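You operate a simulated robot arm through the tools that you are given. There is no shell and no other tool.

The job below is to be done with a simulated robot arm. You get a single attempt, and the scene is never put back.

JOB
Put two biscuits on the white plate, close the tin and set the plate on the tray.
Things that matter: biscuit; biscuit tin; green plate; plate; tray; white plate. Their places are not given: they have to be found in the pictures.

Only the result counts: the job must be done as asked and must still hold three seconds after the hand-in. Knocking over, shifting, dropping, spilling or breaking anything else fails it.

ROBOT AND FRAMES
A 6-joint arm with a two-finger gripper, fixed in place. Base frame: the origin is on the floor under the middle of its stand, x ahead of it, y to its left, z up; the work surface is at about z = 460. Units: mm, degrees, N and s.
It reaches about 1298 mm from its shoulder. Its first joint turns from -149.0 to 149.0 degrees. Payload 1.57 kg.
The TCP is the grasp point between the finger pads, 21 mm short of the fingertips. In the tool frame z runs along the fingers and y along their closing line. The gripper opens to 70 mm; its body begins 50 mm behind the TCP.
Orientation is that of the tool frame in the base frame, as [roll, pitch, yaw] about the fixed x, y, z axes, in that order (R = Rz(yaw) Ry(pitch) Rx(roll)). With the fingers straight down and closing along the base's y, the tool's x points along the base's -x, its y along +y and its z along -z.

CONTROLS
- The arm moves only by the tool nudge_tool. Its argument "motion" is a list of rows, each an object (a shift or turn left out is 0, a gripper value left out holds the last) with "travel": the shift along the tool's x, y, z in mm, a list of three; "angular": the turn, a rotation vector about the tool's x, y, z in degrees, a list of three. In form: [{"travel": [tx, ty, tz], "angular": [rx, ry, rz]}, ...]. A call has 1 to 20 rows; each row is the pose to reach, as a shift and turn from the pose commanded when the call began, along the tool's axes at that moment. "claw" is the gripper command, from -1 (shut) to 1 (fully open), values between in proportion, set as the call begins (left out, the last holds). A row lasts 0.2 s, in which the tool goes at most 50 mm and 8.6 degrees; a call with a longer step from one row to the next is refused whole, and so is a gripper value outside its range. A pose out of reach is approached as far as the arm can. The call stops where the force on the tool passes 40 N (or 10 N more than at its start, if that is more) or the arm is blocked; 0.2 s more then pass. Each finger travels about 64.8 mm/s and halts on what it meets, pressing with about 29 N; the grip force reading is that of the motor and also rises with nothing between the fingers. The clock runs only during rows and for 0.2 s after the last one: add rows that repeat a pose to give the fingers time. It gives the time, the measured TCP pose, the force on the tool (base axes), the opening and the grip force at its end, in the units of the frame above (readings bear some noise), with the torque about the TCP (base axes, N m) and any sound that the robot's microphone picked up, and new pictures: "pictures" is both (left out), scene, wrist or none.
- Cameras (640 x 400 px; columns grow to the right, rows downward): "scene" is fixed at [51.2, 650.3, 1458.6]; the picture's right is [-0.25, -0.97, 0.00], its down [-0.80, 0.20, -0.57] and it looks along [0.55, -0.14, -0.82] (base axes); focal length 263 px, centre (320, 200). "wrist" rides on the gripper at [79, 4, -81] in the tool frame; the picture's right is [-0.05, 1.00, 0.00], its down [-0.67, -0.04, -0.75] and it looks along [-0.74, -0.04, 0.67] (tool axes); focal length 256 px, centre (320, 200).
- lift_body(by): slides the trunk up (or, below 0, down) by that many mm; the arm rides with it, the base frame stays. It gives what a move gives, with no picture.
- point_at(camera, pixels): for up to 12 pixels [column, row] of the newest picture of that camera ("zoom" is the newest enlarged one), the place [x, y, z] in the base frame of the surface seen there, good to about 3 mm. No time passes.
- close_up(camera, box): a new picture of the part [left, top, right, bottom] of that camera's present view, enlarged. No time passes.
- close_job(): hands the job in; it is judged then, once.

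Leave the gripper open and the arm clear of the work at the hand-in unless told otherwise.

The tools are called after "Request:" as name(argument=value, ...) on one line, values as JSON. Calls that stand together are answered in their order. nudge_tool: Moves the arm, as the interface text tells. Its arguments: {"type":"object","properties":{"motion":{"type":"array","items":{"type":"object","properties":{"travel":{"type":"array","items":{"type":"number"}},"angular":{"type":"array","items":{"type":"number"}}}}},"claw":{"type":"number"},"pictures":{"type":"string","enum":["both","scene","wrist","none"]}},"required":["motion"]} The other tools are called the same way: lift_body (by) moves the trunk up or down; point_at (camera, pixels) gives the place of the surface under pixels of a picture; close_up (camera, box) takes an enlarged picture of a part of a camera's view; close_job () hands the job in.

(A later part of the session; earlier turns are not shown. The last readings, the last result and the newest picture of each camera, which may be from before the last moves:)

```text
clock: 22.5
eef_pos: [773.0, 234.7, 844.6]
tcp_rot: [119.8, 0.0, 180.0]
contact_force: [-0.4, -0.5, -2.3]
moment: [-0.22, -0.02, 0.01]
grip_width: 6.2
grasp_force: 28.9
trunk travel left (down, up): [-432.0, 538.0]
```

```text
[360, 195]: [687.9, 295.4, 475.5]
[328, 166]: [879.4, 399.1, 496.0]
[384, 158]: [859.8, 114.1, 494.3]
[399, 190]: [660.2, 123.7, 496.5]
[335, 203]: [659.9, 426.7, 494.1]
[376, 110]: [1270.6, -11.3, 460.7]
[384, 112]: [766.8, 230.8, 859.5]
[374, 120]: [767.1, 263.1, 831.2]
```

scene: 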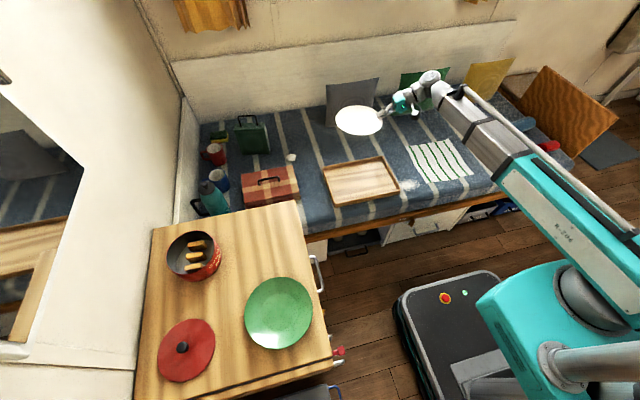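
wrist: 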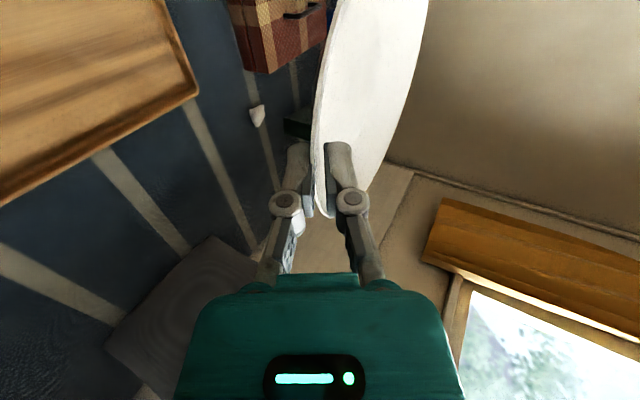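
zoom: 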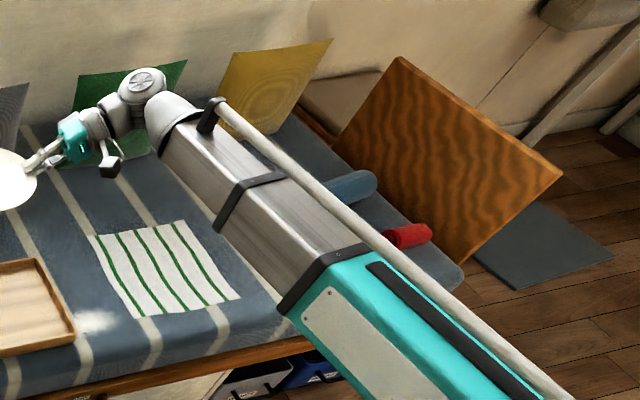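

The boom's underside is about 55 mm above TCP height, so it will clear the bed and tray walls by about 60–100 mm. I'll lower the trunk 250 mm and look.

Request:
lift_body(by=-250)

Request:
nudge_tool(motion=[{"travel": [0, 0, 0]}])

Request:
close_up(camera="scene", box=[290, 110, 450, 220])

```text
clock: 25.1
eef_pos: [772.6, 233.9, 594.3]
tcp_rot: [119.8, 0.0, -180.0]
contact_force: [-0.4, 0.0, -2.8]
moment: [-0.26, 0.0, 0.01]
grip_width: 5.9
grasp_force: 29.0
trunk travel left (down, up): [-182.0, 788.0]
```

```text
clock: 25.5
eef_pos: [772.7, 234.8, 594.3]
tcp_rot: [119.9, 0.0, -179.9]
contact_force: [-0.1, 0.5, -3.1]
moment: [-0.21, 0.0, 0.01]
grip_width: 5.9
grasp_force: 28.9
trunk travel left (down, up): [-182.0, 788.0]
```

scene: 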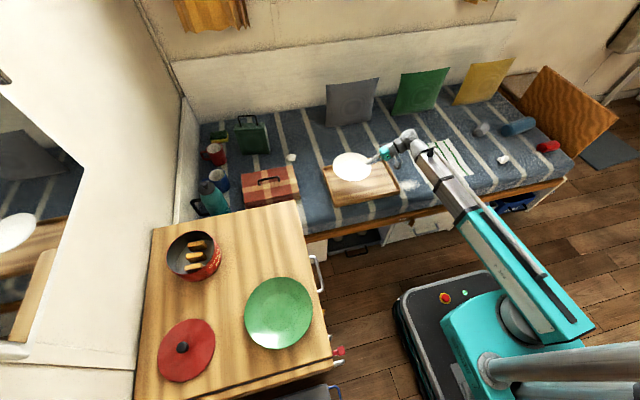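
wrist: 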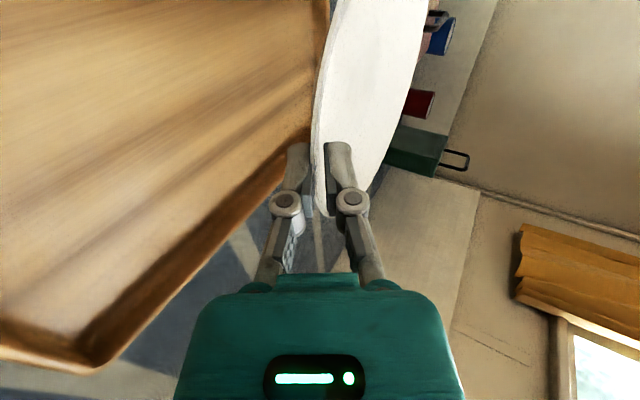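

```text
3.64 times, centred on (370, 165) of scene
```

zoom: 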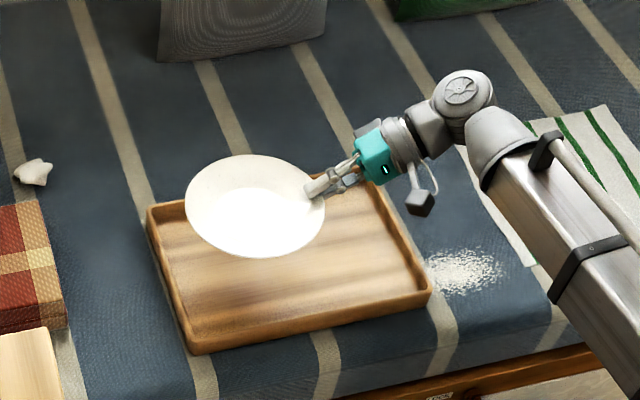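

All is clear. I'll lower 78 mm more to TCP z≈516, which leaves about 12 mm under the plate, then check the gaps.

Request:
lift_body(by=-78)

Request:
nudge_tool(motion=[{"travel": [0, 0, 0]}])

Request:
close_up(camera="scene", box=[310, 130, 420, 210])

Request:
point_at(camera="scene", pixels=[[352, 173], [345, 173], [360, 170], [352, 165], [352, 180], [334, 176], [355, 188], [345, 160]])

```text
clock: 26.7
eef_pos: [772.4, 234.0, 516.6]
tcp_rot: [119.9, 0.0, -180.0]
contact_force: [-0.1, -0.6, -2.5]
moment: [-0.23, 0.01, -0.02]
grip_width: 5.7
grasp_force: 29.2
trunk travel left (down, up): [-104.0, 866.0]
```

```text
clock: 27.1
eef_pos: [771.8, 234.4, 516.2]
tcp_rot: [119.9, 0.0, 180.0]
contact_force: [0.0, 0.6, -3.0]
moment: [-0.22, 0.01, 0.0]
grip_width: 6.0
grasp_force: 29.2
trunk travel left (down, up): [-104.0, 866.0]
```

scene: 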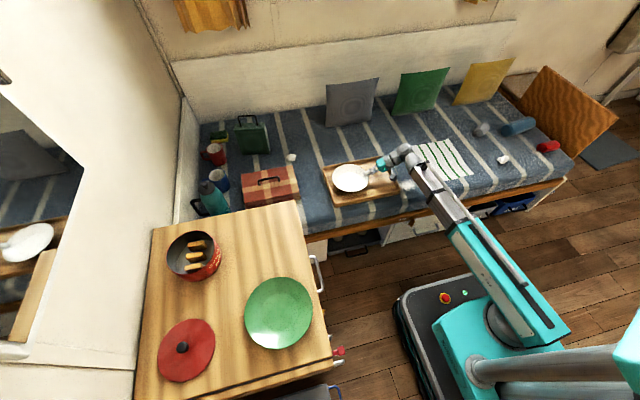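
wrist: 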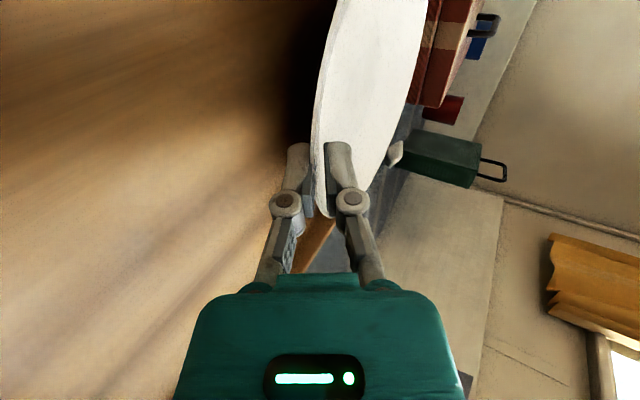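

```text
5.00 times, centred on (365, 170) of scene
```

zoom: 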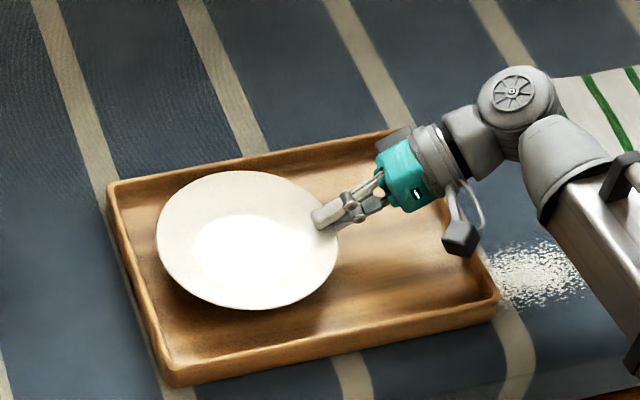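

```text
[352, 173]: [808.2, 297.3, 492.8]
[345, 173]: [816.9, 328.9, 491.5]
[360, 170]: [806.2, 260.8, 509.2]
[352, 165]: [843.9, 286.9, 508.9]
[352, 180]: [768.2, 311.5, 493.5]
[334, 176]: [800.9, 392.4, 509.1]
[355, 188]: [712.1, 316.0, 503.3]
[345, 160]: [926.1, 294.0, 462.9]
```

The plate floor is at z≈493, so its base is about 11 mm above the tray floor, and the plate is well inside the tray. I'll lower 8 mm, then finer.

Request:
lift_body(by=-8)

Request:
lift_body(by=-2)

```text
clock: 27.6
eef_pos: [771.7, 234.1, 508.0]
tcp_rot: [119.9, 0.0, -179.9]
contact_force: [-0.1, -0.5, -2.1]
moment: [-0.2, 0.0, -0.02]
grip_width: 6.1
grasp_force: 28.6
trunk travel left (down, up): [-96.0, 874.0]
```

```text
clock: 28.1
eef_pos: [771.4, 235.6, 506.4]
tcp_rot: [119.9, 0.0, -179.9]
contact_force: [-0.1, 0.3, -2.9]
moment: [-0.25, -0.02, 0.0]
grip_width: 5.9
grasp_force: 28.9
trunk travel left (down, up): [-94.0, 876.0]
```

Still hanging free (Fz ≈ −2.5 N). I'll continue in 1.5 mm steps until the tray takes the weight.

Request:
lift_body(by=-1.5)

Request:
lift_body(by=-1.5)

```text
clock: 28.7
eef_pos: [771.9, 235.6, 504.6]
tcp_rot: [119.9, 0.0, -180.0]
contact_force: [0.2, 0.7, -2.8]
moment: [-0.22, 0.0, 0.0]
grip_width: 6.0
grasp_force: 29.0
trunk travel left (down, up): [-93.0, 877.0]
```

```text
clock: 29.2
eef_pos: [772.4, 235.0, 503.8]
tcp_rot: [119.7, 0.0, -179.9]
contact_force: [0.3, -0.8, 0.1]
moment: [-0.09, -0.11, -0.07]
grip_width: 6.0
grasp_force: 29.4
trunk travel left (down, up): [-91.0, 879.0]
```

The tray now takes the weight (Fz ≈ 0). The lower finger has about 6 mm to the tray floor, so I'll open only slightly, to about 12 mm.

Request:
nudge_tool(motion=[{"travel": [0, 0, 0]}, {"travel": [0, 0, 0]}, {"travel": [0, 0, 0]}], claw=-0.66)

Request:
close_up(camera="wrist", box=[230, 20, 450, 220])

Request:
close_up(camera="scene", box=[310, 130, 420, 210])

```text
clock: 30.0
eef_pos: [772.6, 233.9, 503.5]
tcp_rot: [119.9, 0.0, 180.0]
contact_force: [0.1, 0.1, -0.5]
moment: [0.06, -0.02, 0.0]
grip_width: 11.9
grasp_force: 0.1
trunk travel left (down, up): [-91.0, 879.0]
```

scene: 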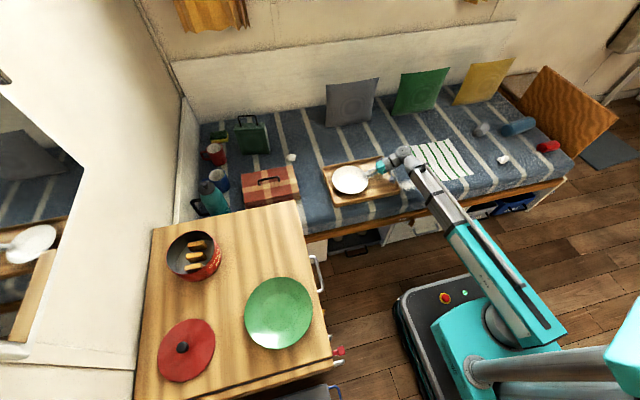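
wrist: 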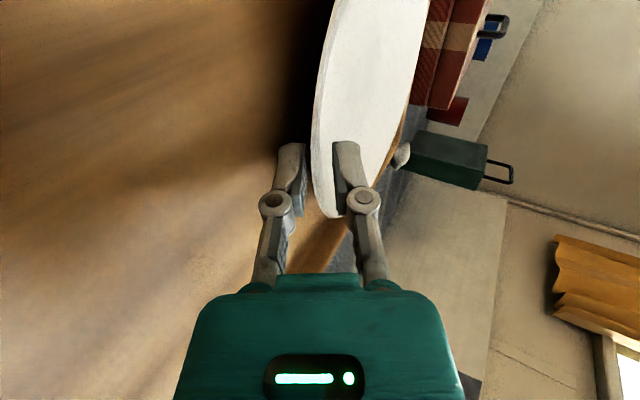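

```text
2.00 times, centred on (340, 120) of wrist
```

zoom: 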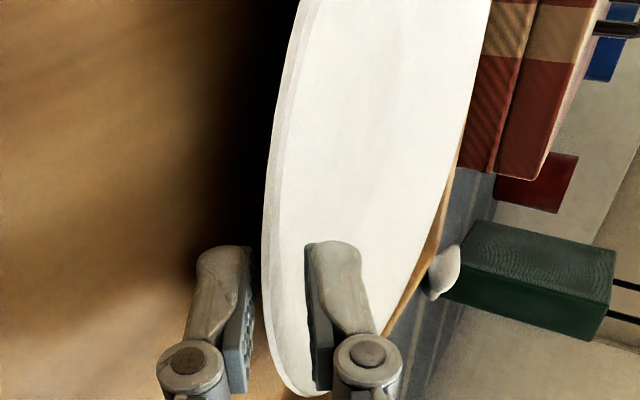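

```text
5.00 times, centred on (365, 170) of scene
```

zoom: 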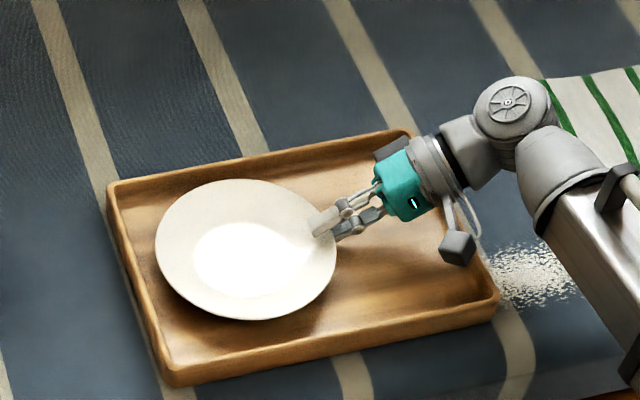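

The plate rests on the tray. For a clean level withdrawal I need the upper tip above the rim, so I'll alternate small lifts with small openings.

Request:
lift_body(by=2.5)

Request:
nudge_tool(motion=[{"travel": [0, 0, 0]}, {"travel": [0, 0, 0]}], claw=-0.49, pictures="none")

Request:
lift_body(by=3.5)

Request:
nudge_tool(motion=[{"travel": [0, 0, 0]}, {"travel": [0, 0, 0]}], claw=-0.37)

Request:
close_up(camera="wrist", box=[230, 20, 450, 220])

```text
clock: 30.5
eef_pos: [773.9, 233.8, 505.6]
tcp_rot: [120.0, 0.0, 180.0]
contact_force: [-0.2, 0.5, -0.6]
moment: [-0.01, -0.02, 0.02]
grip_width: 11.8
grasp_force: 0.0
trunk travel left (down, up): [-94.0, 876.0]
```

```text
clock: 31.1
eef_pos: [772.1, 234.6, 505.9]
tcp_rot: [119.9, -0.1, -179.9]
contact_force: [0.0, 0.6, 0.6]
moment: [-0.02, 0.01, 0.0]
grip_width: 17.7
grasp_force: 0.1
trunk travel left (down, up): [-94.0, 876.0]
```

```text
clock: 31.6
eef_pos: [772.1, 234.7, 509.8]
tcp_rot: [119.8, 0.1, 179.9]
contact_force: [1.0, -0.7, -0.8]
moment: [-0.01, 0.01, 0.0]
grip_width: 17.9
grasp_force: 0.0
trunk travel left (down, up): [-97.0, 873.0]
```

```text
clock: 32.2
eef_pos: [773.0, 234.8, 509.4]
tcp_rot: [119.9, 0.0, -180.0]
contact_force: [0.9, -0.1, 0.5]
moment: [0.0, -0.03, 0.0]
grip_width: 22.0
grasp_force: 0.1
trunk travel left (down, up): [-97.0, 873.0]
```

scene: 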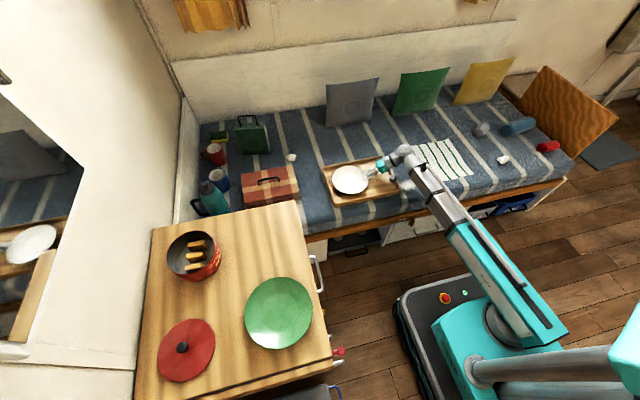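
wrist: 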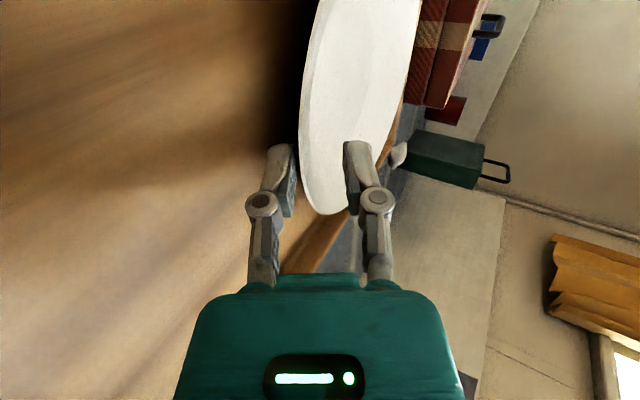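

```text
2.00 times, centred on (340, 120) of wrist
```

zoom: 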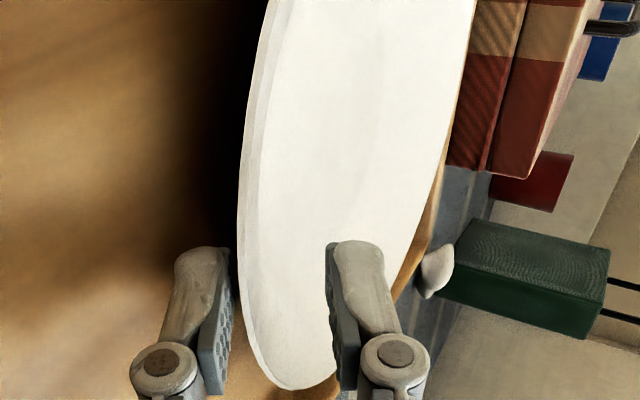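

Both pads are clear of the rim. I'll withdraw level by 38 mm in −y, watching the force.

Request:
nudge_tool(motion=[{"travel": [0, -4, -6.9]}, {"travel": [0, -9, -15.6]}, {"travel": [0, -14, -24.2]}, {"travel": [0, -19, -32.9]}, {"travel": [0, -19, -32.9]}])

Request:
close_up(camera="scene", box=[310, 130, 420, 210])

```text
clock: 33.4
eef_pos: [772.5, 197.1, 509.7]
tcp_rot: [119.8, 0.0, -180.0]
contact_force: [0.6, -0.6, 0.2]
moment: [0.02, 0.03, -0.01]
grip_width: 21.9
grasp_force: 0.1
trunk travel left (down, up): [-97.0, 873.0]
```

scene: 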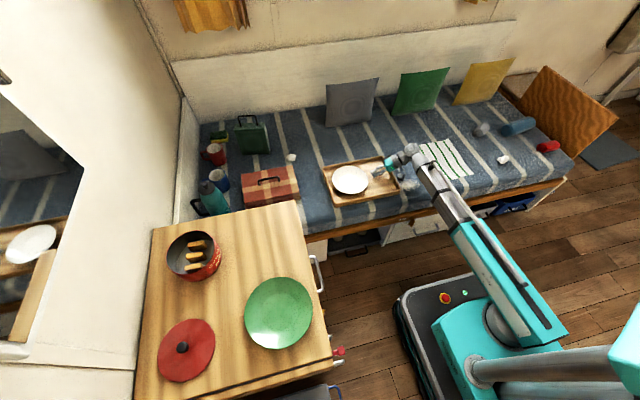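
wrist: 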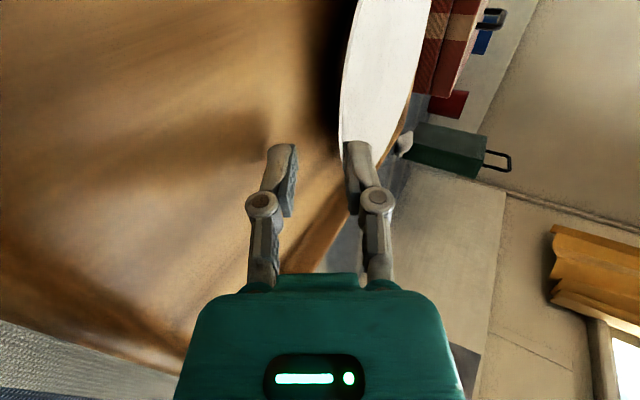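

```text
5.00 times, centred on (365, 170) of scene
```

zoom: 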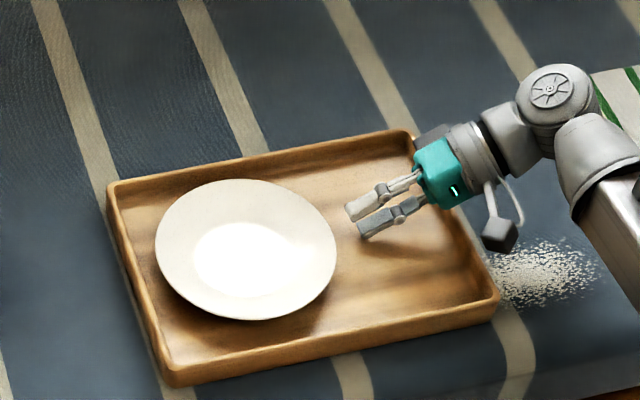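

The plate sits cleanly on the tray with its centre near (772, 320). Now for the biscuits: I'll raise the trunk 470 mm so the hand can point down safely above the tin.

Request:
lift_body(by=470)

```text
refused: 470 is not a number from -400 to 400
```

Request:
lift_body(by=390)

Request:
lift_body(by=80)

```text
clock: 37.2
eef_pos: [771.6, 197.1, 899.1]
tcp_rot: [119.8, 0.0, 180.0]
contact_force: [-0.6, -0.3, 0.2]
moment: [-0.02, 0.02, 0.01]
grip_width: 22.2
grasp_force: 0.1
trunk travel left (down, up): [-487.0, 483.0]
```

```text
clock: 38.3
eef_pos: [771.5, 196.4, 980.3]
tcp_rot: [119.7, 0.1, -180.0]
contact_force: [-0.8, 0.3, -0.9]
moment: [0.01, -0.05, 0.03]
grip_width: 22.1
grasp_force: 0.0
trunk travel left (down, up): [-567.0, 403.0]
```

I'll turn the hand back to pointing straight down, with the wrist held in place, over the empty bed side.

Request:
nudge_tool(motion=[{"travel": [0, -24.5, -1.6], "angular": [7.5, 0, 0]}, {"travel": [0, -48.6, -6.4], "angular": [15, 0, 0]}, {"travel": [0, -71.8, -14.3], "angular": [22.5, 0, 0]}, {"travel": [0, -93.8, -25.1], "angular": [30, 0, 0]}, {"travel": [0, -114.2, -38.8], "angular": [37.5, 0, 0]}, {"travel": [0, -132.6, -54.9], "angular": [45, 0, 0]}, {"travel": [0, -148.8, -73.4], "angular": [52.5, 0, 0]}, {"travel": [0, -162.5, -93.8], "angular": [59.8, 0, 0]}, {"travel": [0, -162.5, -93.8], "angular": [59.8, 0, 0]}], claw=0.6, pictures="scene")

```text
clock: 40.3
eef_pos: [772.1, 33.3, 885.5]
tcp_rot: [179.6, 0.0, -180.0]
contact_force: [0.0, 0.5, -0.2]
moment: [0.03, 0.01, 0.01]
grip_width: 55.9
grasp_force: 0.0
trunk travel left (down, up): [-567.0, 403.0]
```

scene: 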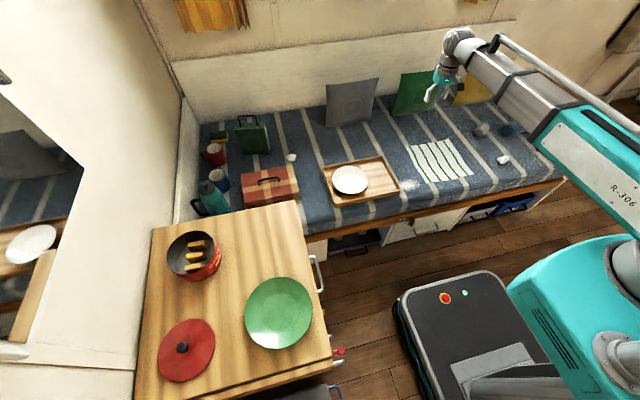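

The hand points down at (772, 33, 885). I'll travel level towards the tin, ending at about (286, 920), where the wrist camera looks onto the biscuits.

Request:
nudge_tool(motion=[{"travel": [12, 22]}, {"travel": [34, 62]}, {"travel": [56, 102]}, {"travel": [78, 142]}, {"travel": [100, 182]}, {"travel": [122, 222]}, {"travel": [144, 262]}, {"travel": [166, 302]}, {"travel": [188, 342]}, {"travel": [210, 382]}, {"travel": [232, 422]}, {"travel": [254, 462]}, {"travel": [276, 502]}, {"travel": [298, 542]}, {"travel": [320, 582]}, {"travel": [342, 622]}, {"travel": [364, 662]}, {"travel": [380, 692]}, {"travel": [386, 702]}, {"travel": [386, 702]}], pictures="scene")

```text
refused: a shift or a turn must be a list of 3 entries
```

Request:
nudge_tool(motion=[{"travel": [12, 22, 0]}, {"travel": [34, 62, 0]}, {"travel": [56, 102, 0]}, {"travel": [78, 142, 0]}, {"travel": [100, 182, 0]}, {"travel": [122, 222, 0]}, {"travel": [144, 262, 0]}, {"travel": [166, 302, 0]}, {"travel": [188, 342, 0]}, {"travel": [210, 382, 0]}, {"travel": [232, 422, 0]}, {"travel": [254, 462, 0]}, {"travel": [276, 502, 0]}, {"travel": [298, 542, 0]}, {"travel": [320, 582, 0]}, {"travel": [342, 622, 0]}, {"travel": [364, 662, 0]}, {"travel": [380, 692, 0]}, {"travel": [386, 702, 0]}, {"travel": [386, 702, 0]}], pictures="scene")

```text
clock: 44.5
eef_pos: [385.2, 736.0, 886.8]
tcp_rot: [179.6, 0.0, 180.0]
contact_force: [-1.2, 1.0, -0.3]
moment: [0.04, 0.04, 0.0]
grip_width: 55.9
grasp_force: 0.1
out of reach, approached as far as the arm can: row 12, 13, 14
trunk travel left (down, up): [-567.0, 403.0]
```

scene: 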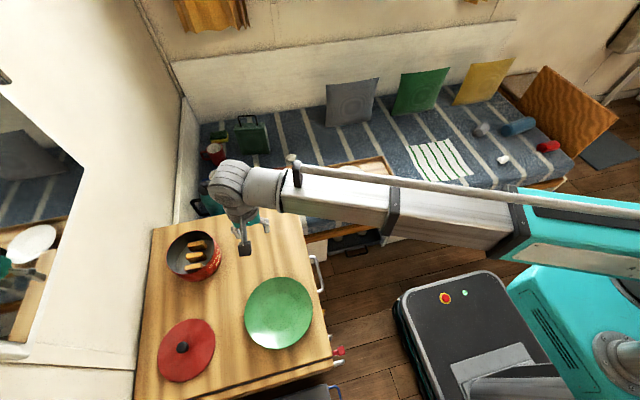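

The hand is at (385, 736, 887). Continuing to (286, 920).

Request:
nudge_tool(motion=[{"travel": [20, 37, 0]}, {"travel": [40, 74, 0]}, {"travel": [60, 111, 0]}, {"travel": [80, 148, 0]}, {"travel": [99, 184, 0]}, {"travel": [99, 184, 0]}])

```text
clock: 45.9
eef_pos: [286.2, 922.6, 885.7]
tcp_rot: [179.6, 0.1, 180.0]
contact_force: [0.2, 0.6, -0.2]
moment: [-0.02, -0.04, 0.01]
grip_width: 55.7
grasp_force: 0.2
out of reach, approached as far as the arm can: row 1, 2, 3, 4, 5, 6
trunk travel left (down, up): [-567.0, 403.0]
```

scene: 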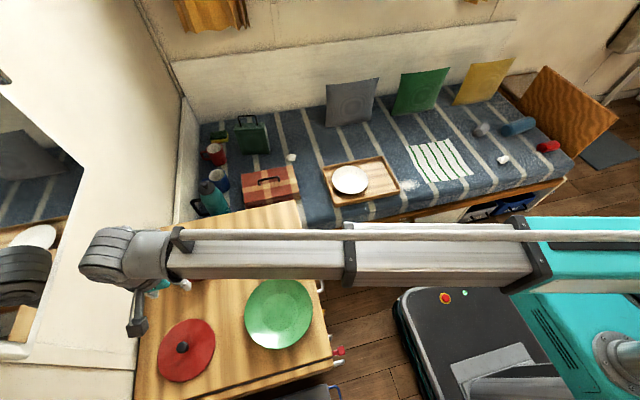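
wrist: 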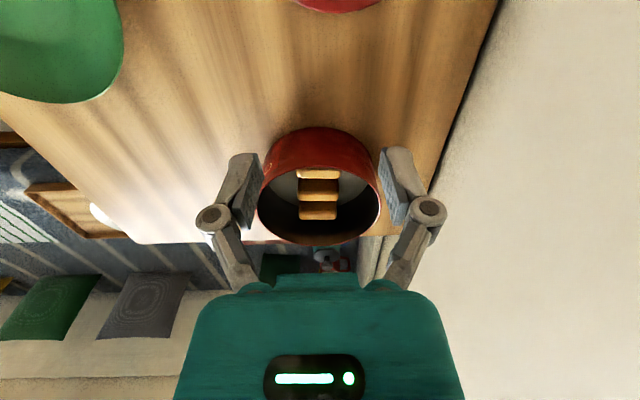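

The wrist camera sees the tin and its three biscuits around (318, 190). I'll enlarge and measure.

Request:
close_up(camera="wrist", box=[240, 115, 400, 255])

```text
2.86 times, centred on (320, 185) of wrist
```

zoom: 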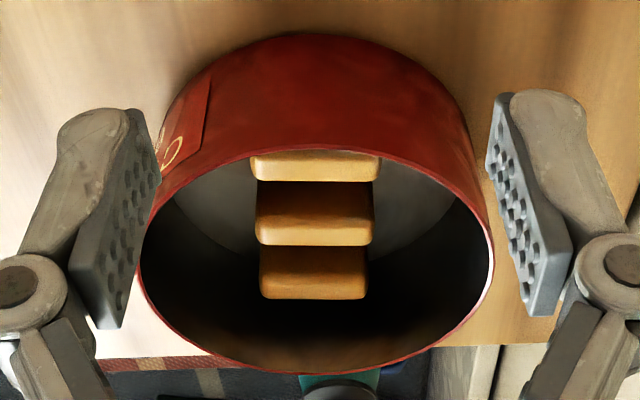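

Request:
point_at(camera="zoom", pixels=[[260, 235], [370, 235], [260, 243], [370, 243], [315, 240], [262, 290], [365, 290], [313, 287], [315, 296], [315, 172], [255, 172], [377, 172]])

Request:
point_at(camera="zoom", pixels=[[315, 210], [315, 225], [315, 255], [315, 275], [143, 265], [490, 250], [315, 373], [320, 150], [315, 182], [258, 215], [372, 215], [210, 220]])

```text
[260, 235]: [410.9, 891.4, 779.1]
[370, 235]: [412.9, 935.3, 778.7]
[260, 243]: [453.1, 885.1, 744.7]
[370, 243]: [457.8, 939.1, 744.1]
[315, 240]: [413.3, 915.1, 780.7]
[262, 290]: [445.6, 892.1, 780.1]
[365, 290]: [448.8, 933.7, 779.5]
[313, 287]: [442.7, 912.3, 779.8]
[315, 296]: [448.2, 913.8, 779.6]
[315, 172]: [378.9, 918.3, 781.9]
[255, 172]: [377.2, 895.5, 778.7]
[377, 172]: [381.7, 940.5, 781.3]
```

```text
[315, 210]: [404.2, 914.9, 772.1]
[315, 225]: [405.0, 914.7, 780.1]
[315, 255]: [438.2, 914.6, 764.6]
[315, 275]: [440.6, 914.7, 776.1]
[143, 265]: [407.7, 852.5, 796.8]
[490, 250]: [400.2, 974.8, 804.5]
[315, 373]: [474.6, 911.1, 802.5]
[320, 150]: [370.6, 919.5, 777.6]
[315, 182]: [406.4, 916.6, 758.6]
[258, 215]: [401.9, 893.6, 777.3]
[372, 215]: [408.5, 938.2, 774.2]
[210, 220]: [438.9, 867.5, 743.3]
```

Middle biscuit: x≈404–414, y≈891–936, top z≈780. The high-x one is at x≈439–449, same y. I'll move above the middle biscuit at (410, 914) with the fingers closing along y, opening 56 mm.

Request:
nudge_tool(motion=[{"travel": [-30, -2, 0]}, {"travel": [-70, -5, 0]}, {"travel": [-105, -8, 0]}, {"travel": [-123.8, -8.6, 0]}, {"travel": [-123.8, -8.6, 0]}])

```text
clock: 47.1
eef_pos: [411.5, 914.1, 885.6]
tcp_rot: [179.5, 0.0, 179.9]
contact_force: [0.1, 0.2, -0.5]
moment: [0.0, 0.01, 0.02]
grip_width: 56.1
grasp_force: 0.0
trunk travel left (down, up): [-567.0, 403.0]
```

scene: 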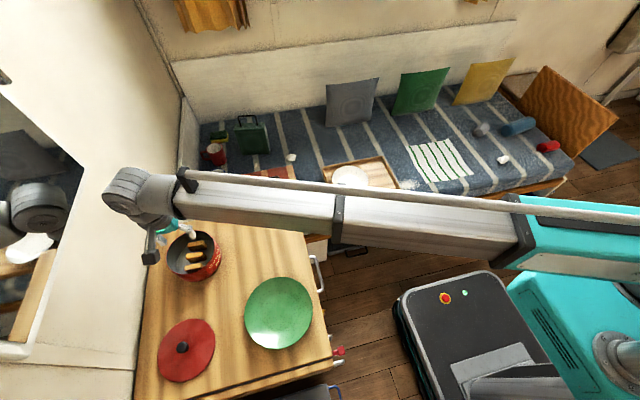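
wrist: 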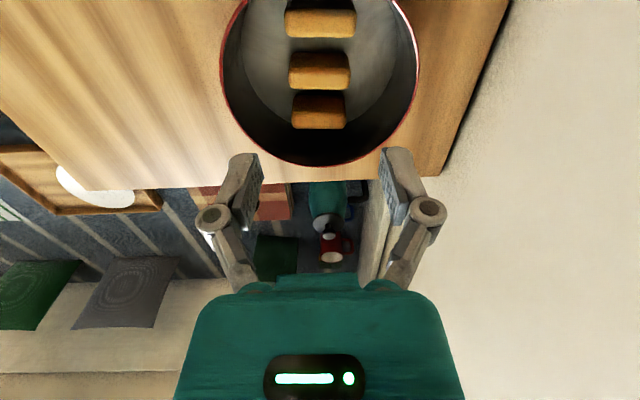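

Aligned at (411, 914): the biscuit column at x≈320 px lies mid between the fingers. I'll lower 52 mm so the tips are just above the tin rim, then look again.

Request:
lift_body(by=-52)

Request:
nudge_tool(motion=[{"travel": [0, 0, 0]}], pictures="wrist")

Request:
close_up(camera="wrist", box=[180, 0, 460, 240])

```text
clock: 48.1
eef_pos: [410.9, 914.6, 834.9]
tcp_rot: [179.5, 0.0, 180.0]
contact_force: [-0.2, -0.3, 0.0]
moment: [0.01, -0.01, 0.02]
grip_width: 55.8
grasp_force: 0.0
trunk travel left (down, up): [-515.0, 455.0]
```

```text
clock: 48.5
eef_pos: [410.4, 914.3, 835.0]
tcp_rot: [179.7, 0.0, 180.0]
contact_force: [-0.3, -0.3, -0.5]
moment: [-0.02, 0.03, -0.01]
grip_width: 55.9
grasp_force: 0.1
trunk travel left (down, up): [-515.0, 455.0]
```

wrist: 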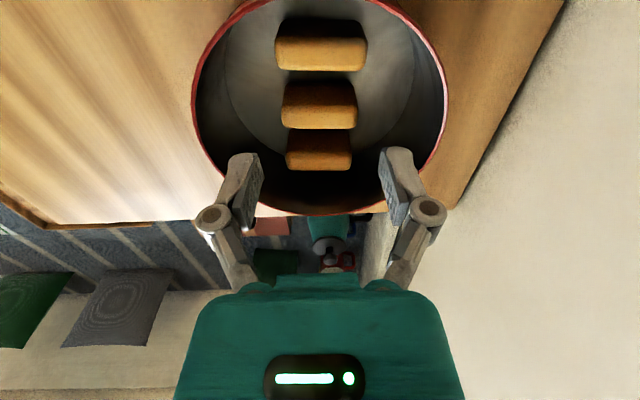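

```text
1.67 times, centred on (320, 120) of wrist
```

zoom: 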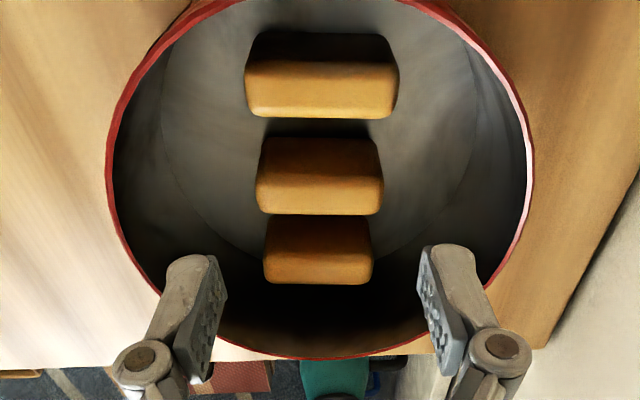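

The alignment looks centred. I'll lower in two steps to TCP z≈781, watching the force.

Request:
lift_body(by=-30)

Request:
nudge_tool(motion=[{"travel": [0, 0, 0]}], pictures="wrist")

Request:
close_up(camera="wrist", box=[180, 40, 460, 260])

```text
clock: 49.2
eef_pos: [410.7, 914.8, 803.2]
tcp_rot: [179.6, 0.0, 180.0]
contact_force: [-0.7, 0.1, 0.0]
moment: [0.03, 0.01, 0.02]
grip_width: 55.9
grasp_force: 0.1
trunk travel left (down, up): [-485.0, 485.0]
```

```text
clock: 49.6
eef_pos: [411.6, 913.8, 803.5]
tcp_rot: [179.6, 0.0, 179.9]
contact_force: [-0.2, -0.1, -0.3]
moment: [0.01, 0.0, 0.01]
grip_width: 56.0
grasp_force: 0.1
trunk travel left (down, up): [-485.0, 485.0]
```

wrist: 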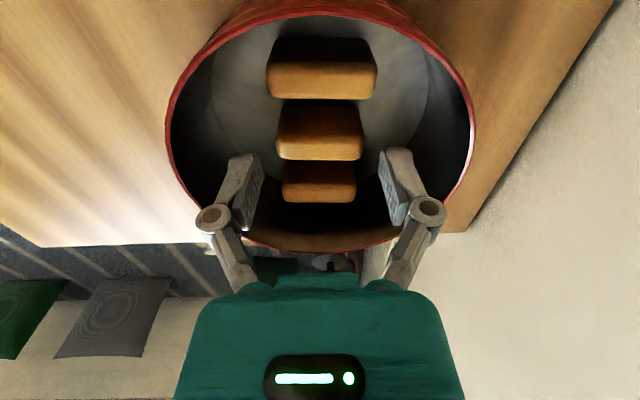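

```text
1.82 times, centred on (320, 150) of wrist
```

zoom: 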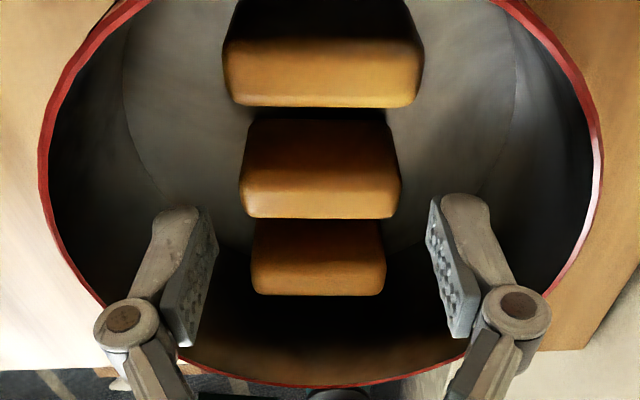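

The fingers are inside the tin and well clear of walls and biscuits. I'll lower 22 mm to TCP z≈781 and look once more.

Request:
lift_body(by=-22)

Request:
nudge_tool(motion=[{"travel": [0, 0, 0]}], pictures="wrist")

Request:
close_up(camera="wrist", box=[180, 60, 460, 280])

```text
clock: 50.3
eef_pos: [410.9, 913.8, 781.9]
tcp_rot: [179.6, 0.0, -179.9]
contact_force: [0.0, 0.4, 0.2]
moment: [0.02, 0.02, -0.01]
grip_width: 55.7
grasp_force: 0.0
trunk travel left (down, up): [-463.0, 507.0]
```

```text
clock: 50.7
eef_pos: [410.1, 912.9, 782.4]
tcp_rot: [179.7, 0.0, 180.0]
contact_force: [-0.4, 0.7, 0.1]
moment: [0.0, -0.01, 0.04]
grip_width: 55.8
grasp_force: 0.1
trunk travel left (down, up): [-463.0, 507.0]
```

wrist: 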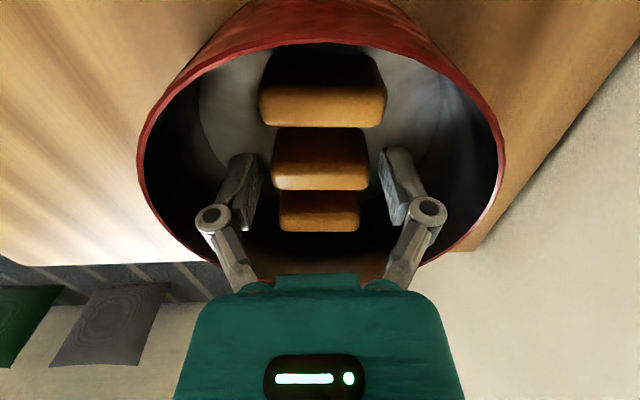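

```text
1.82 times, centred on (320, 170) of wrist
```

zoom: 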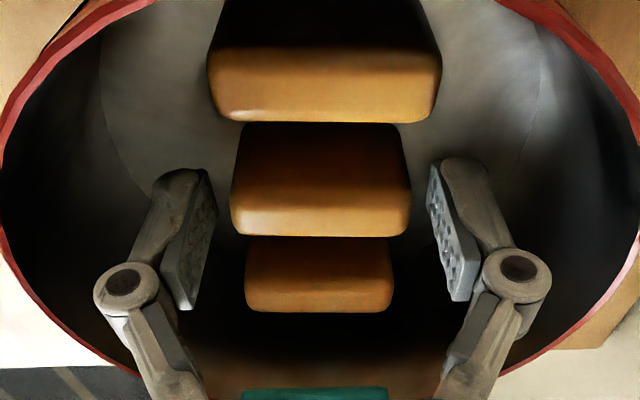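

The middle biscuit lies between the pads. Closing the claw.

Request:
nudge_tool(motion=[{"travel": [0, 0, 0]}, {"travel": [0, 0, 0]}, {"travel": [0, 0, 0]}, {"travel": [0, 0, 0]}], claw=-1, pictures="wrist")

```text
clock: 51.7
eef_pos: [411.8, 913.2, 782.7]
tcp_rot: [179.6, 0.1, -180.0]
contact_force: [-0.4, 1.2, 2.9]
moment: [0.04, -0.03, 0.0]
grip_width: 45.4
grasp_force: 28.7
trunk travel left (down, up): [-463.0, 507.0]
```

wrist: 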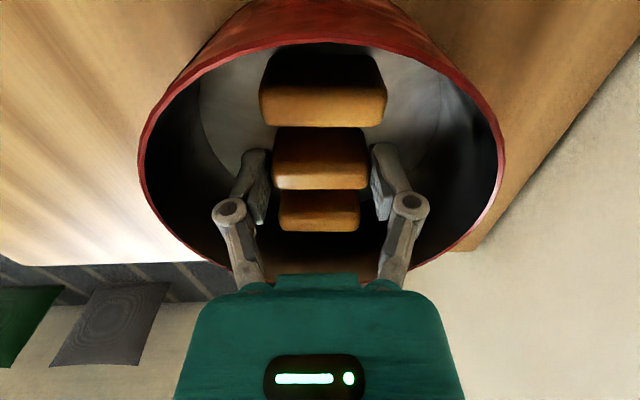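

The biscuit is gripped at 45.4 mm with 28.7 N. I'll lift 100 mm and check.

Request:
lift_body(by=100)

Request:
nudge_tool(motion=[{"travel": [0, 0, 0]}])

```text
clock: 53.0
eef_pos: [409.6, 914.5, 882.9]
tcp_rot: [179.5, 0.0, 179.9]
contact_force: [0.5, -0.2, -0.7]
moment: [0.02, 0.02, 0.04]
grip_width: 45.1
grasp_force: 29.4
trunk travel left (down, up): [-563.0, 407.0]
```

```text
clock: 53.4
eef_pos: [409.8, 913.8, 882.3]
tcp_rot: [179.5, -0.1, -180.0]
contact_force: [1.2, -0.6, 0.2]
moment: [0.01, 0.01, -0.01]
grip_width: 45.1
grasp_force: 29.2
trunk travel left (down, up): [-563.0, 407.0]
```

scene: 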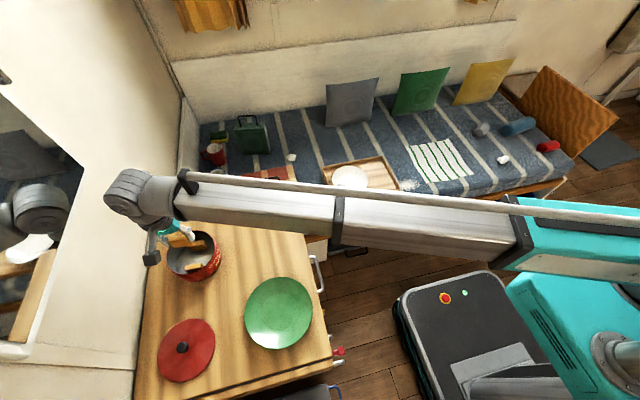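
wrist: 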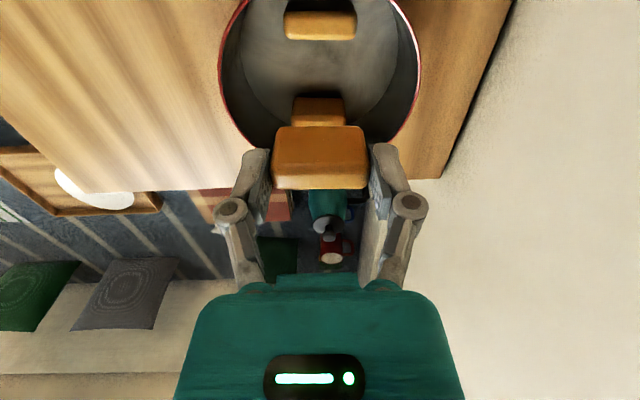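

The biscuit is held. Before carrying it to the plate, I'll check the heights of objects near the path (bottle, box) and the plate position.

Request:
point_at(camera="scene", pixels=[[350, 172], [345, 165], [240, 125], [270, 172], [216, 150], [292, 157], [360, 166], [338, 174]])

Request:
point_at(camera="wrist", pixels=[[95, 185], [65, 175], [125, 200], [325, 200], [320, 222], [275, 205], [335, 250], [280, 250]])

```text
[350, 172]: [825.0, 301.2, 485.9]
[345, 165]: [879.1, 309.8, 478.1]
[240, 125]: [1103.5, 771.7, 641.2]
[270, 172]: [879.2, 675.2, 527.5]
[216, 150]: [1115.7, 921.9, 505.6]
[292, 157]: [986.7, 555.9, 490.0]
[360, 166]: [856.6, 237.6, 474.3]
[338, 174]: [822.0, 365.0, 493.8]
```

```text
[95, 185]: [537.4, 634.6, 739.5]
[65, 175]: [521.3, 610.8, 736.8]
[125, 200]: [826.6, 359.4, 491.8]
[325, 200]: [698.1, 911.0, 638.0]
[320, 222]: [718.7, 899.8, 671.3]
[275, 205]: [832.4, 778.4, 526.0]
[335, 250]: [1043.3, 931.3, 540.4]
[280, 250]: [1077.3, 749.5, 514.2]
```

Everything along the path is below z≈680, and the biscuit's bottom is at 845. I'll carry it to above the plate at (757, 320).

Request:
nudge_tool(motion=[{"travel": [-8, -14, 0]}, {"travel": [-25, -42, 0]}, {"travel": [-47, -80, 0]}, {"travel": [-70, -119, 0]}, {"travel": [-93, -158, 0]}, {"travel": [-116, -197, 0]}, {"travel": [-139, -237, 0]}, {"travel": [-162, -277, 0]}, {"travel": [-185, -317, 0]}, {"travel": [-208, -356, 0]}, {"travel": [-231, -396, 0]}, {"travel": [-254, -436, 0]}, {"travel": [-277, -475, 0]}, {"travel": [-300, -514, 0]}, {"travel": [-320, -550, 0]}, {"travel": [-336, -577, 0]}, {"travel": [-344, -590, 0]}, {"travel": [-347, -594, 0]}, {"travel": [-347, -594, 0]}])

```text
clock: 57.4
eef_pos: [758.3, 321.6, 882.2]
tcp_rot: [179.6, 0.0, -179.9]
contact_force: [-0.1, -0.1, -0.5]
moment: [0.0, 0.0, 0.02]
grip_width: 44.6
grasp_force: 28.3
out of reach, approached as far as the arm can: row 11, 13, 14, 15, 16, 17, 18, 19
trunk travel left (down, up): [-563.0, 407.0]
```

scene: 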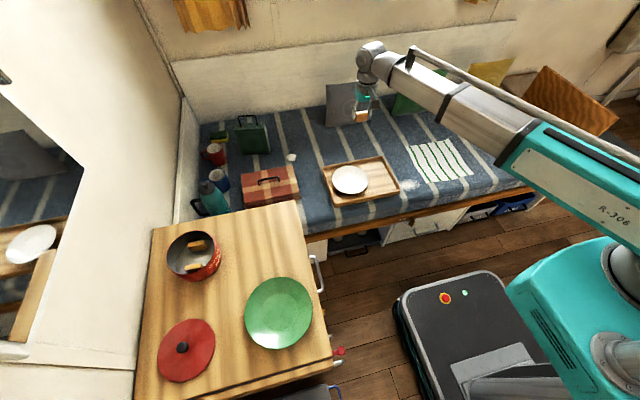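
wrist: 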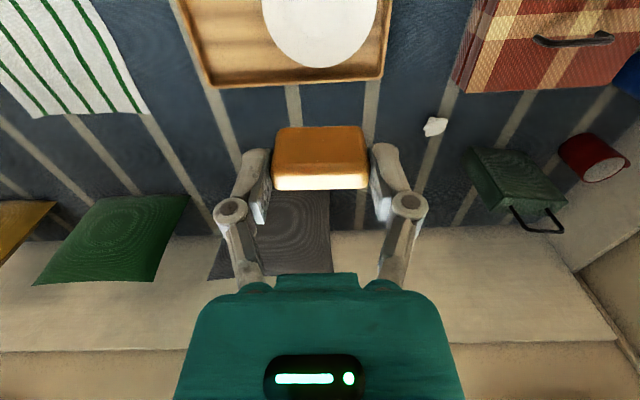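

Over the tray now. I'll measure the plate exactly from the scene view.

Request:
close_up(camera="scene", box=[310, 140, 420, 215])

```text
5.33 times, centred on (365, 178) of scene
```

zoom: 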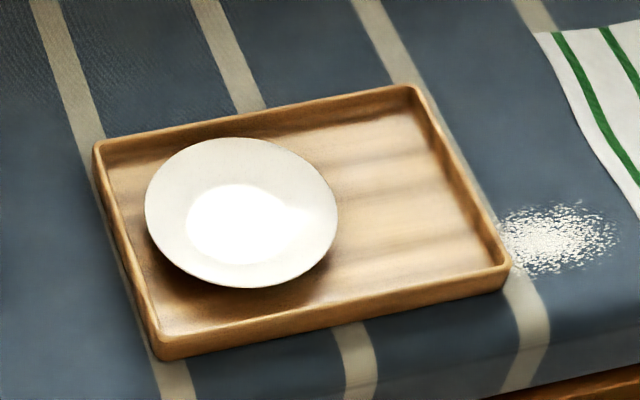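

Request:
point_at(camera="zoom", pixels=[[240, 225], [148, 210], [335, 215], [230, 140], [255, 285], [190, 215], [295, 225], [238, 186], [245, 262], [160, 180], [325, 190], [310, 265]])

```text
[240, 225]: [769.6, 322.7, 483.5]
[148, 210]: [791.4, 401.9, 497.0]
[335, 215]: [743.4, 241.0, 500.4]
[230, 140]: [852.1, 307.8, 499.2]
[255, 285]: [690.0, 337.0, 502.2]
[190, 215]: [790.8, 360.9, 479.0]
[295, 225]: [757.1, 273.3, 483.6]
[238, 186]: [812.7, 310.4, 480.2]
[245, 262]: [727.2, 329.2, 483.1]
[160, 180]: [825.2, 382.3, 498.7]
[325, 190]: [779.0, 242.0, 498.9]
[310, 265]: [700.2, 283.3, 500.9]
```

The plate's centre is (771, 321), floor z≈482. The biscuit at (758, 321) sits over the flat floor. I'll lower 335 mm, then check.

Request:
lift_body(by=-335)

Request:
nudge_tool(motion=[{"travel": [0, 0, 0]}])

Request:
close_up(camera="scene", box=[310, 130, 420, 205])

```text
clock: 60.7
eef_pos: [759.2, 319.3, 547.3]
tcp_rot: [179.7, 0.0, -179.9]
contact_force: [-0.3, -0.6, -1.2]
moment: [-0.04, 0.01, 0.0]
grip_width: 44.8
grasp_force: 28.8
trunk travel left (down, up): [-228.0, 742.0]
```

```text
clock: 61.1
eef_pos: [758.3, 320.2, 548.2]
tcp_rot: [179.6, 0.0, 180.0]
contact_force: [0.9, -0.4, 0.2]
moment: [-0.01, 0.01, -0.04]
grip_width: 44.6
grasp_force: 29.1
trunk travel left (down, up): [-228.0, 742.0]
```

scene: 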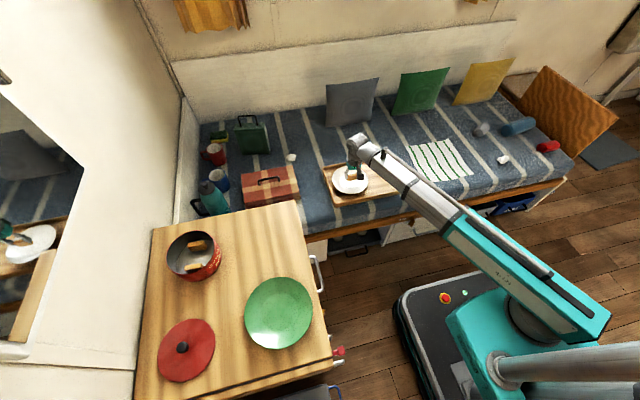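
wrist: 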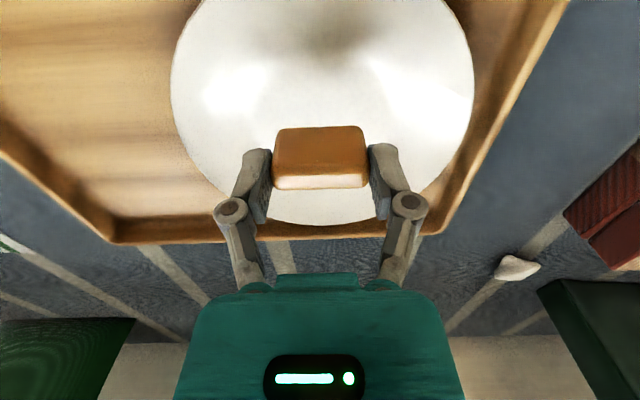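

```text
5.33 times, centred on (365, 168) of scene
```

zoom: 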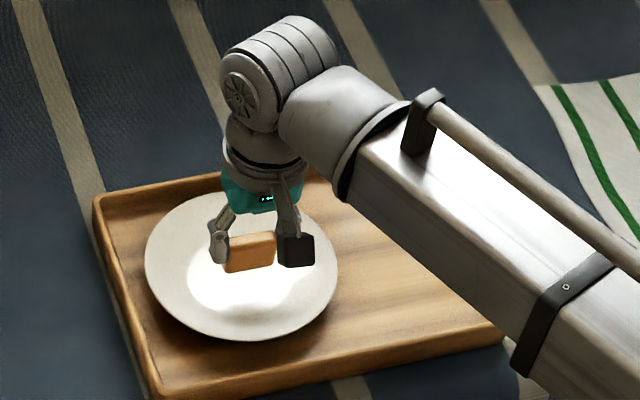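

Well centred. I'll lower 24 mm, then step down until contact.

Request:
lift_body(by=-24)

Request:
lift_body(by=-1.5)

Request:
lift_body(by=-1)

```text
clock: 61.8
eef_pos: [758.2, 321.1, 523.2]
tcp_rot: [179.6, 0.0, 179.9]
contact_force: [-0.4, 0.0, -0.6]
moment: [-0.01, -0.05, 0.01]
grip_width: 45.0
grasp_force: 28.5
trunk travel left (down, up): [-204.0, 766.0]
```

```text
clock: 62.3
eef_pos: [757.4, 320.4, 521.1]
tcp_rot: [179.6, 0.0, -179.9]
contact_force: [0.0, 0.2, -0.6]
moment: [-0.04, -0.01, 0.01]
grip_width: 44.9
grasp_force: 28.2
trunk travel left (down, up): [-203.0, 767.0]
```

```text
clock: 62.8
eef_pos: [757.6, 321.2, 520.8]
tcp_rot: [179.6, 0.0, 180.0]
contact_force: [-0.2, 0.0, -0.6]
moment: [0.01, 0.0, 0.01]
grip_width: 44.5
grasp_force: 29.3
trunk travel left (down, up): [-202.0, 768.0]
```

Not touching yet (z≈520.5). I'll step down gently, 1 mm at a time.

Request:
lift_body(by=-1)

Request:
lift_body(by=-1)

```text
clock: 63.4
eef_pos: [758.1, 320.8, 519.1]
tcp_rot: [179.6, 0.1, 179.9]
contact_force: [-0.1, -0.1, 0.3]
moment: [0.01, 0.0, -0.03]
grip_width: 44.6
grasp_force: 28.7
trunk travel left (down, up): [-201.0, 769.0]
```

```text
clock: 63.9
eef_pos: [759.0, 322.0, 518.3]
tcp_rot: [179.6, 0.0, -180.0]
contact_force: [-1.0, 0.0, 1.2]
moment: [0.02, 0.02, -0.01]
grip_width: 44.7
grasp_force: 28.8
trunk travel left (down, up): [-200.0, 770.0]
```

Fz went to +1.2 N, so possibly first contact. I'll read again without moving and look closely.

Request:
nudge_tool(motion=[{"travel": [0, 0, 0]}], pictures="both")

Request:
close_up(camera="wrist", box=[200, 60, 440, 260])

Request:
close_up(camera="scene", box=[325, 155, 385, 200])

```text
clock: 64.3
eef_pos: [758.4, 320.8, 518.6]
tcp_rot: [179.6, 0.0, 180.0]
contact_force: [-0.3, 0.3, -0.3]
moment: [0.0, -0.04, -0.01]
grip_width: 44.5
grasp_force: 29.0
trunk travel left (down, up): [-200.0, 770.0]
```

scene: 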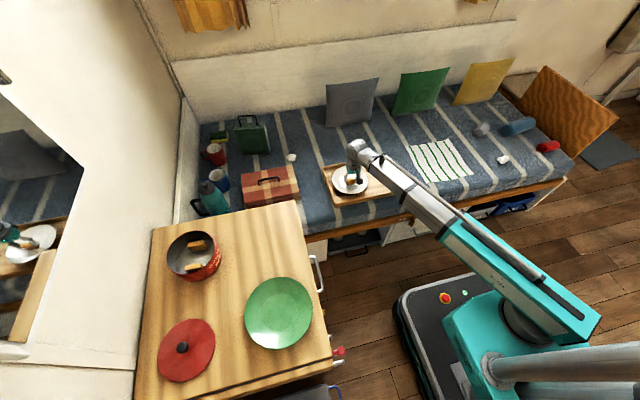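
wrist: 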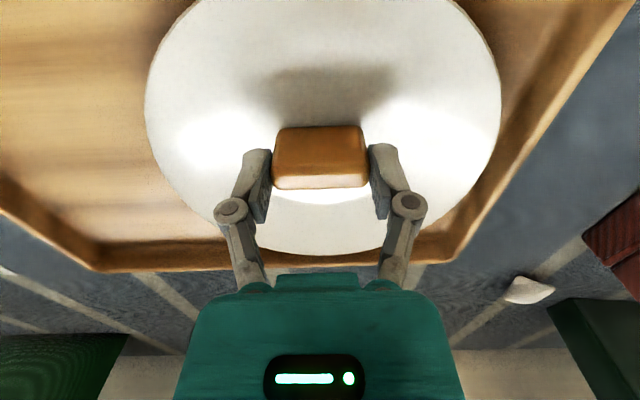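

```text
2.00 times, centred on (320, 160) of wrist
```

zoom: 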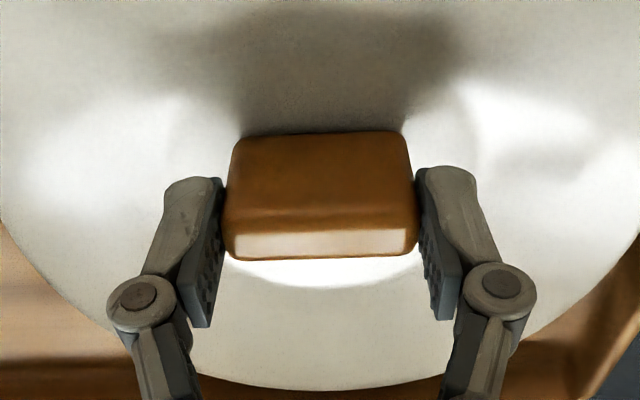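

```text
8.89 times, centred on (355, 178) of scene
```

zoom: 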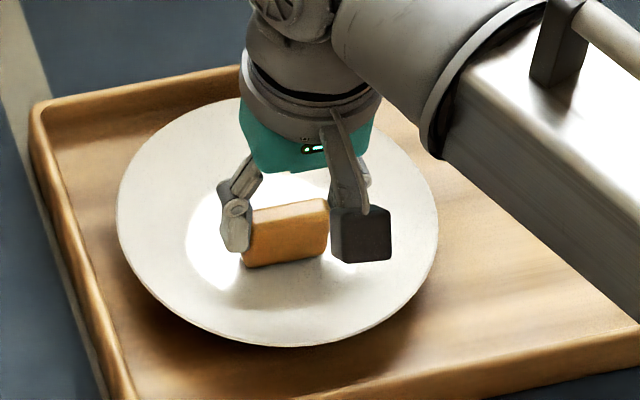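

Fz is back to ≈0, so there may still be 1–2 mm of air. I'll keep stepping down.

Request:
lift_body(by=-1)

Request:
lift_body(by=-1)

```text
clock: 64.8
eef_pos: [758.1, 319.6, 516.8]
tcp_rot: [179.6, 0.0, -180.0]
contact_force: [0.4, -0.3, 1.4]
moment: [-0.03, -0.01, -0.04]
grip_width: 44.8
grasp_force: 29.3
trunk travel left (down, up): [-199.0, 771.0]
```

```text
clock: 65.3
eef_pos: [758.6, 320.6, 517.8]
tcp_rot: [179.6, 0.2, 180.0]
contact_force: [1.5, 0.7, 9.5]
moment: [-0.11, -0.03, 0.02]
grip_width: 45.1
grasp_force: 28.9
trunk travel left (down, up): [-198.0, 772.0]
```

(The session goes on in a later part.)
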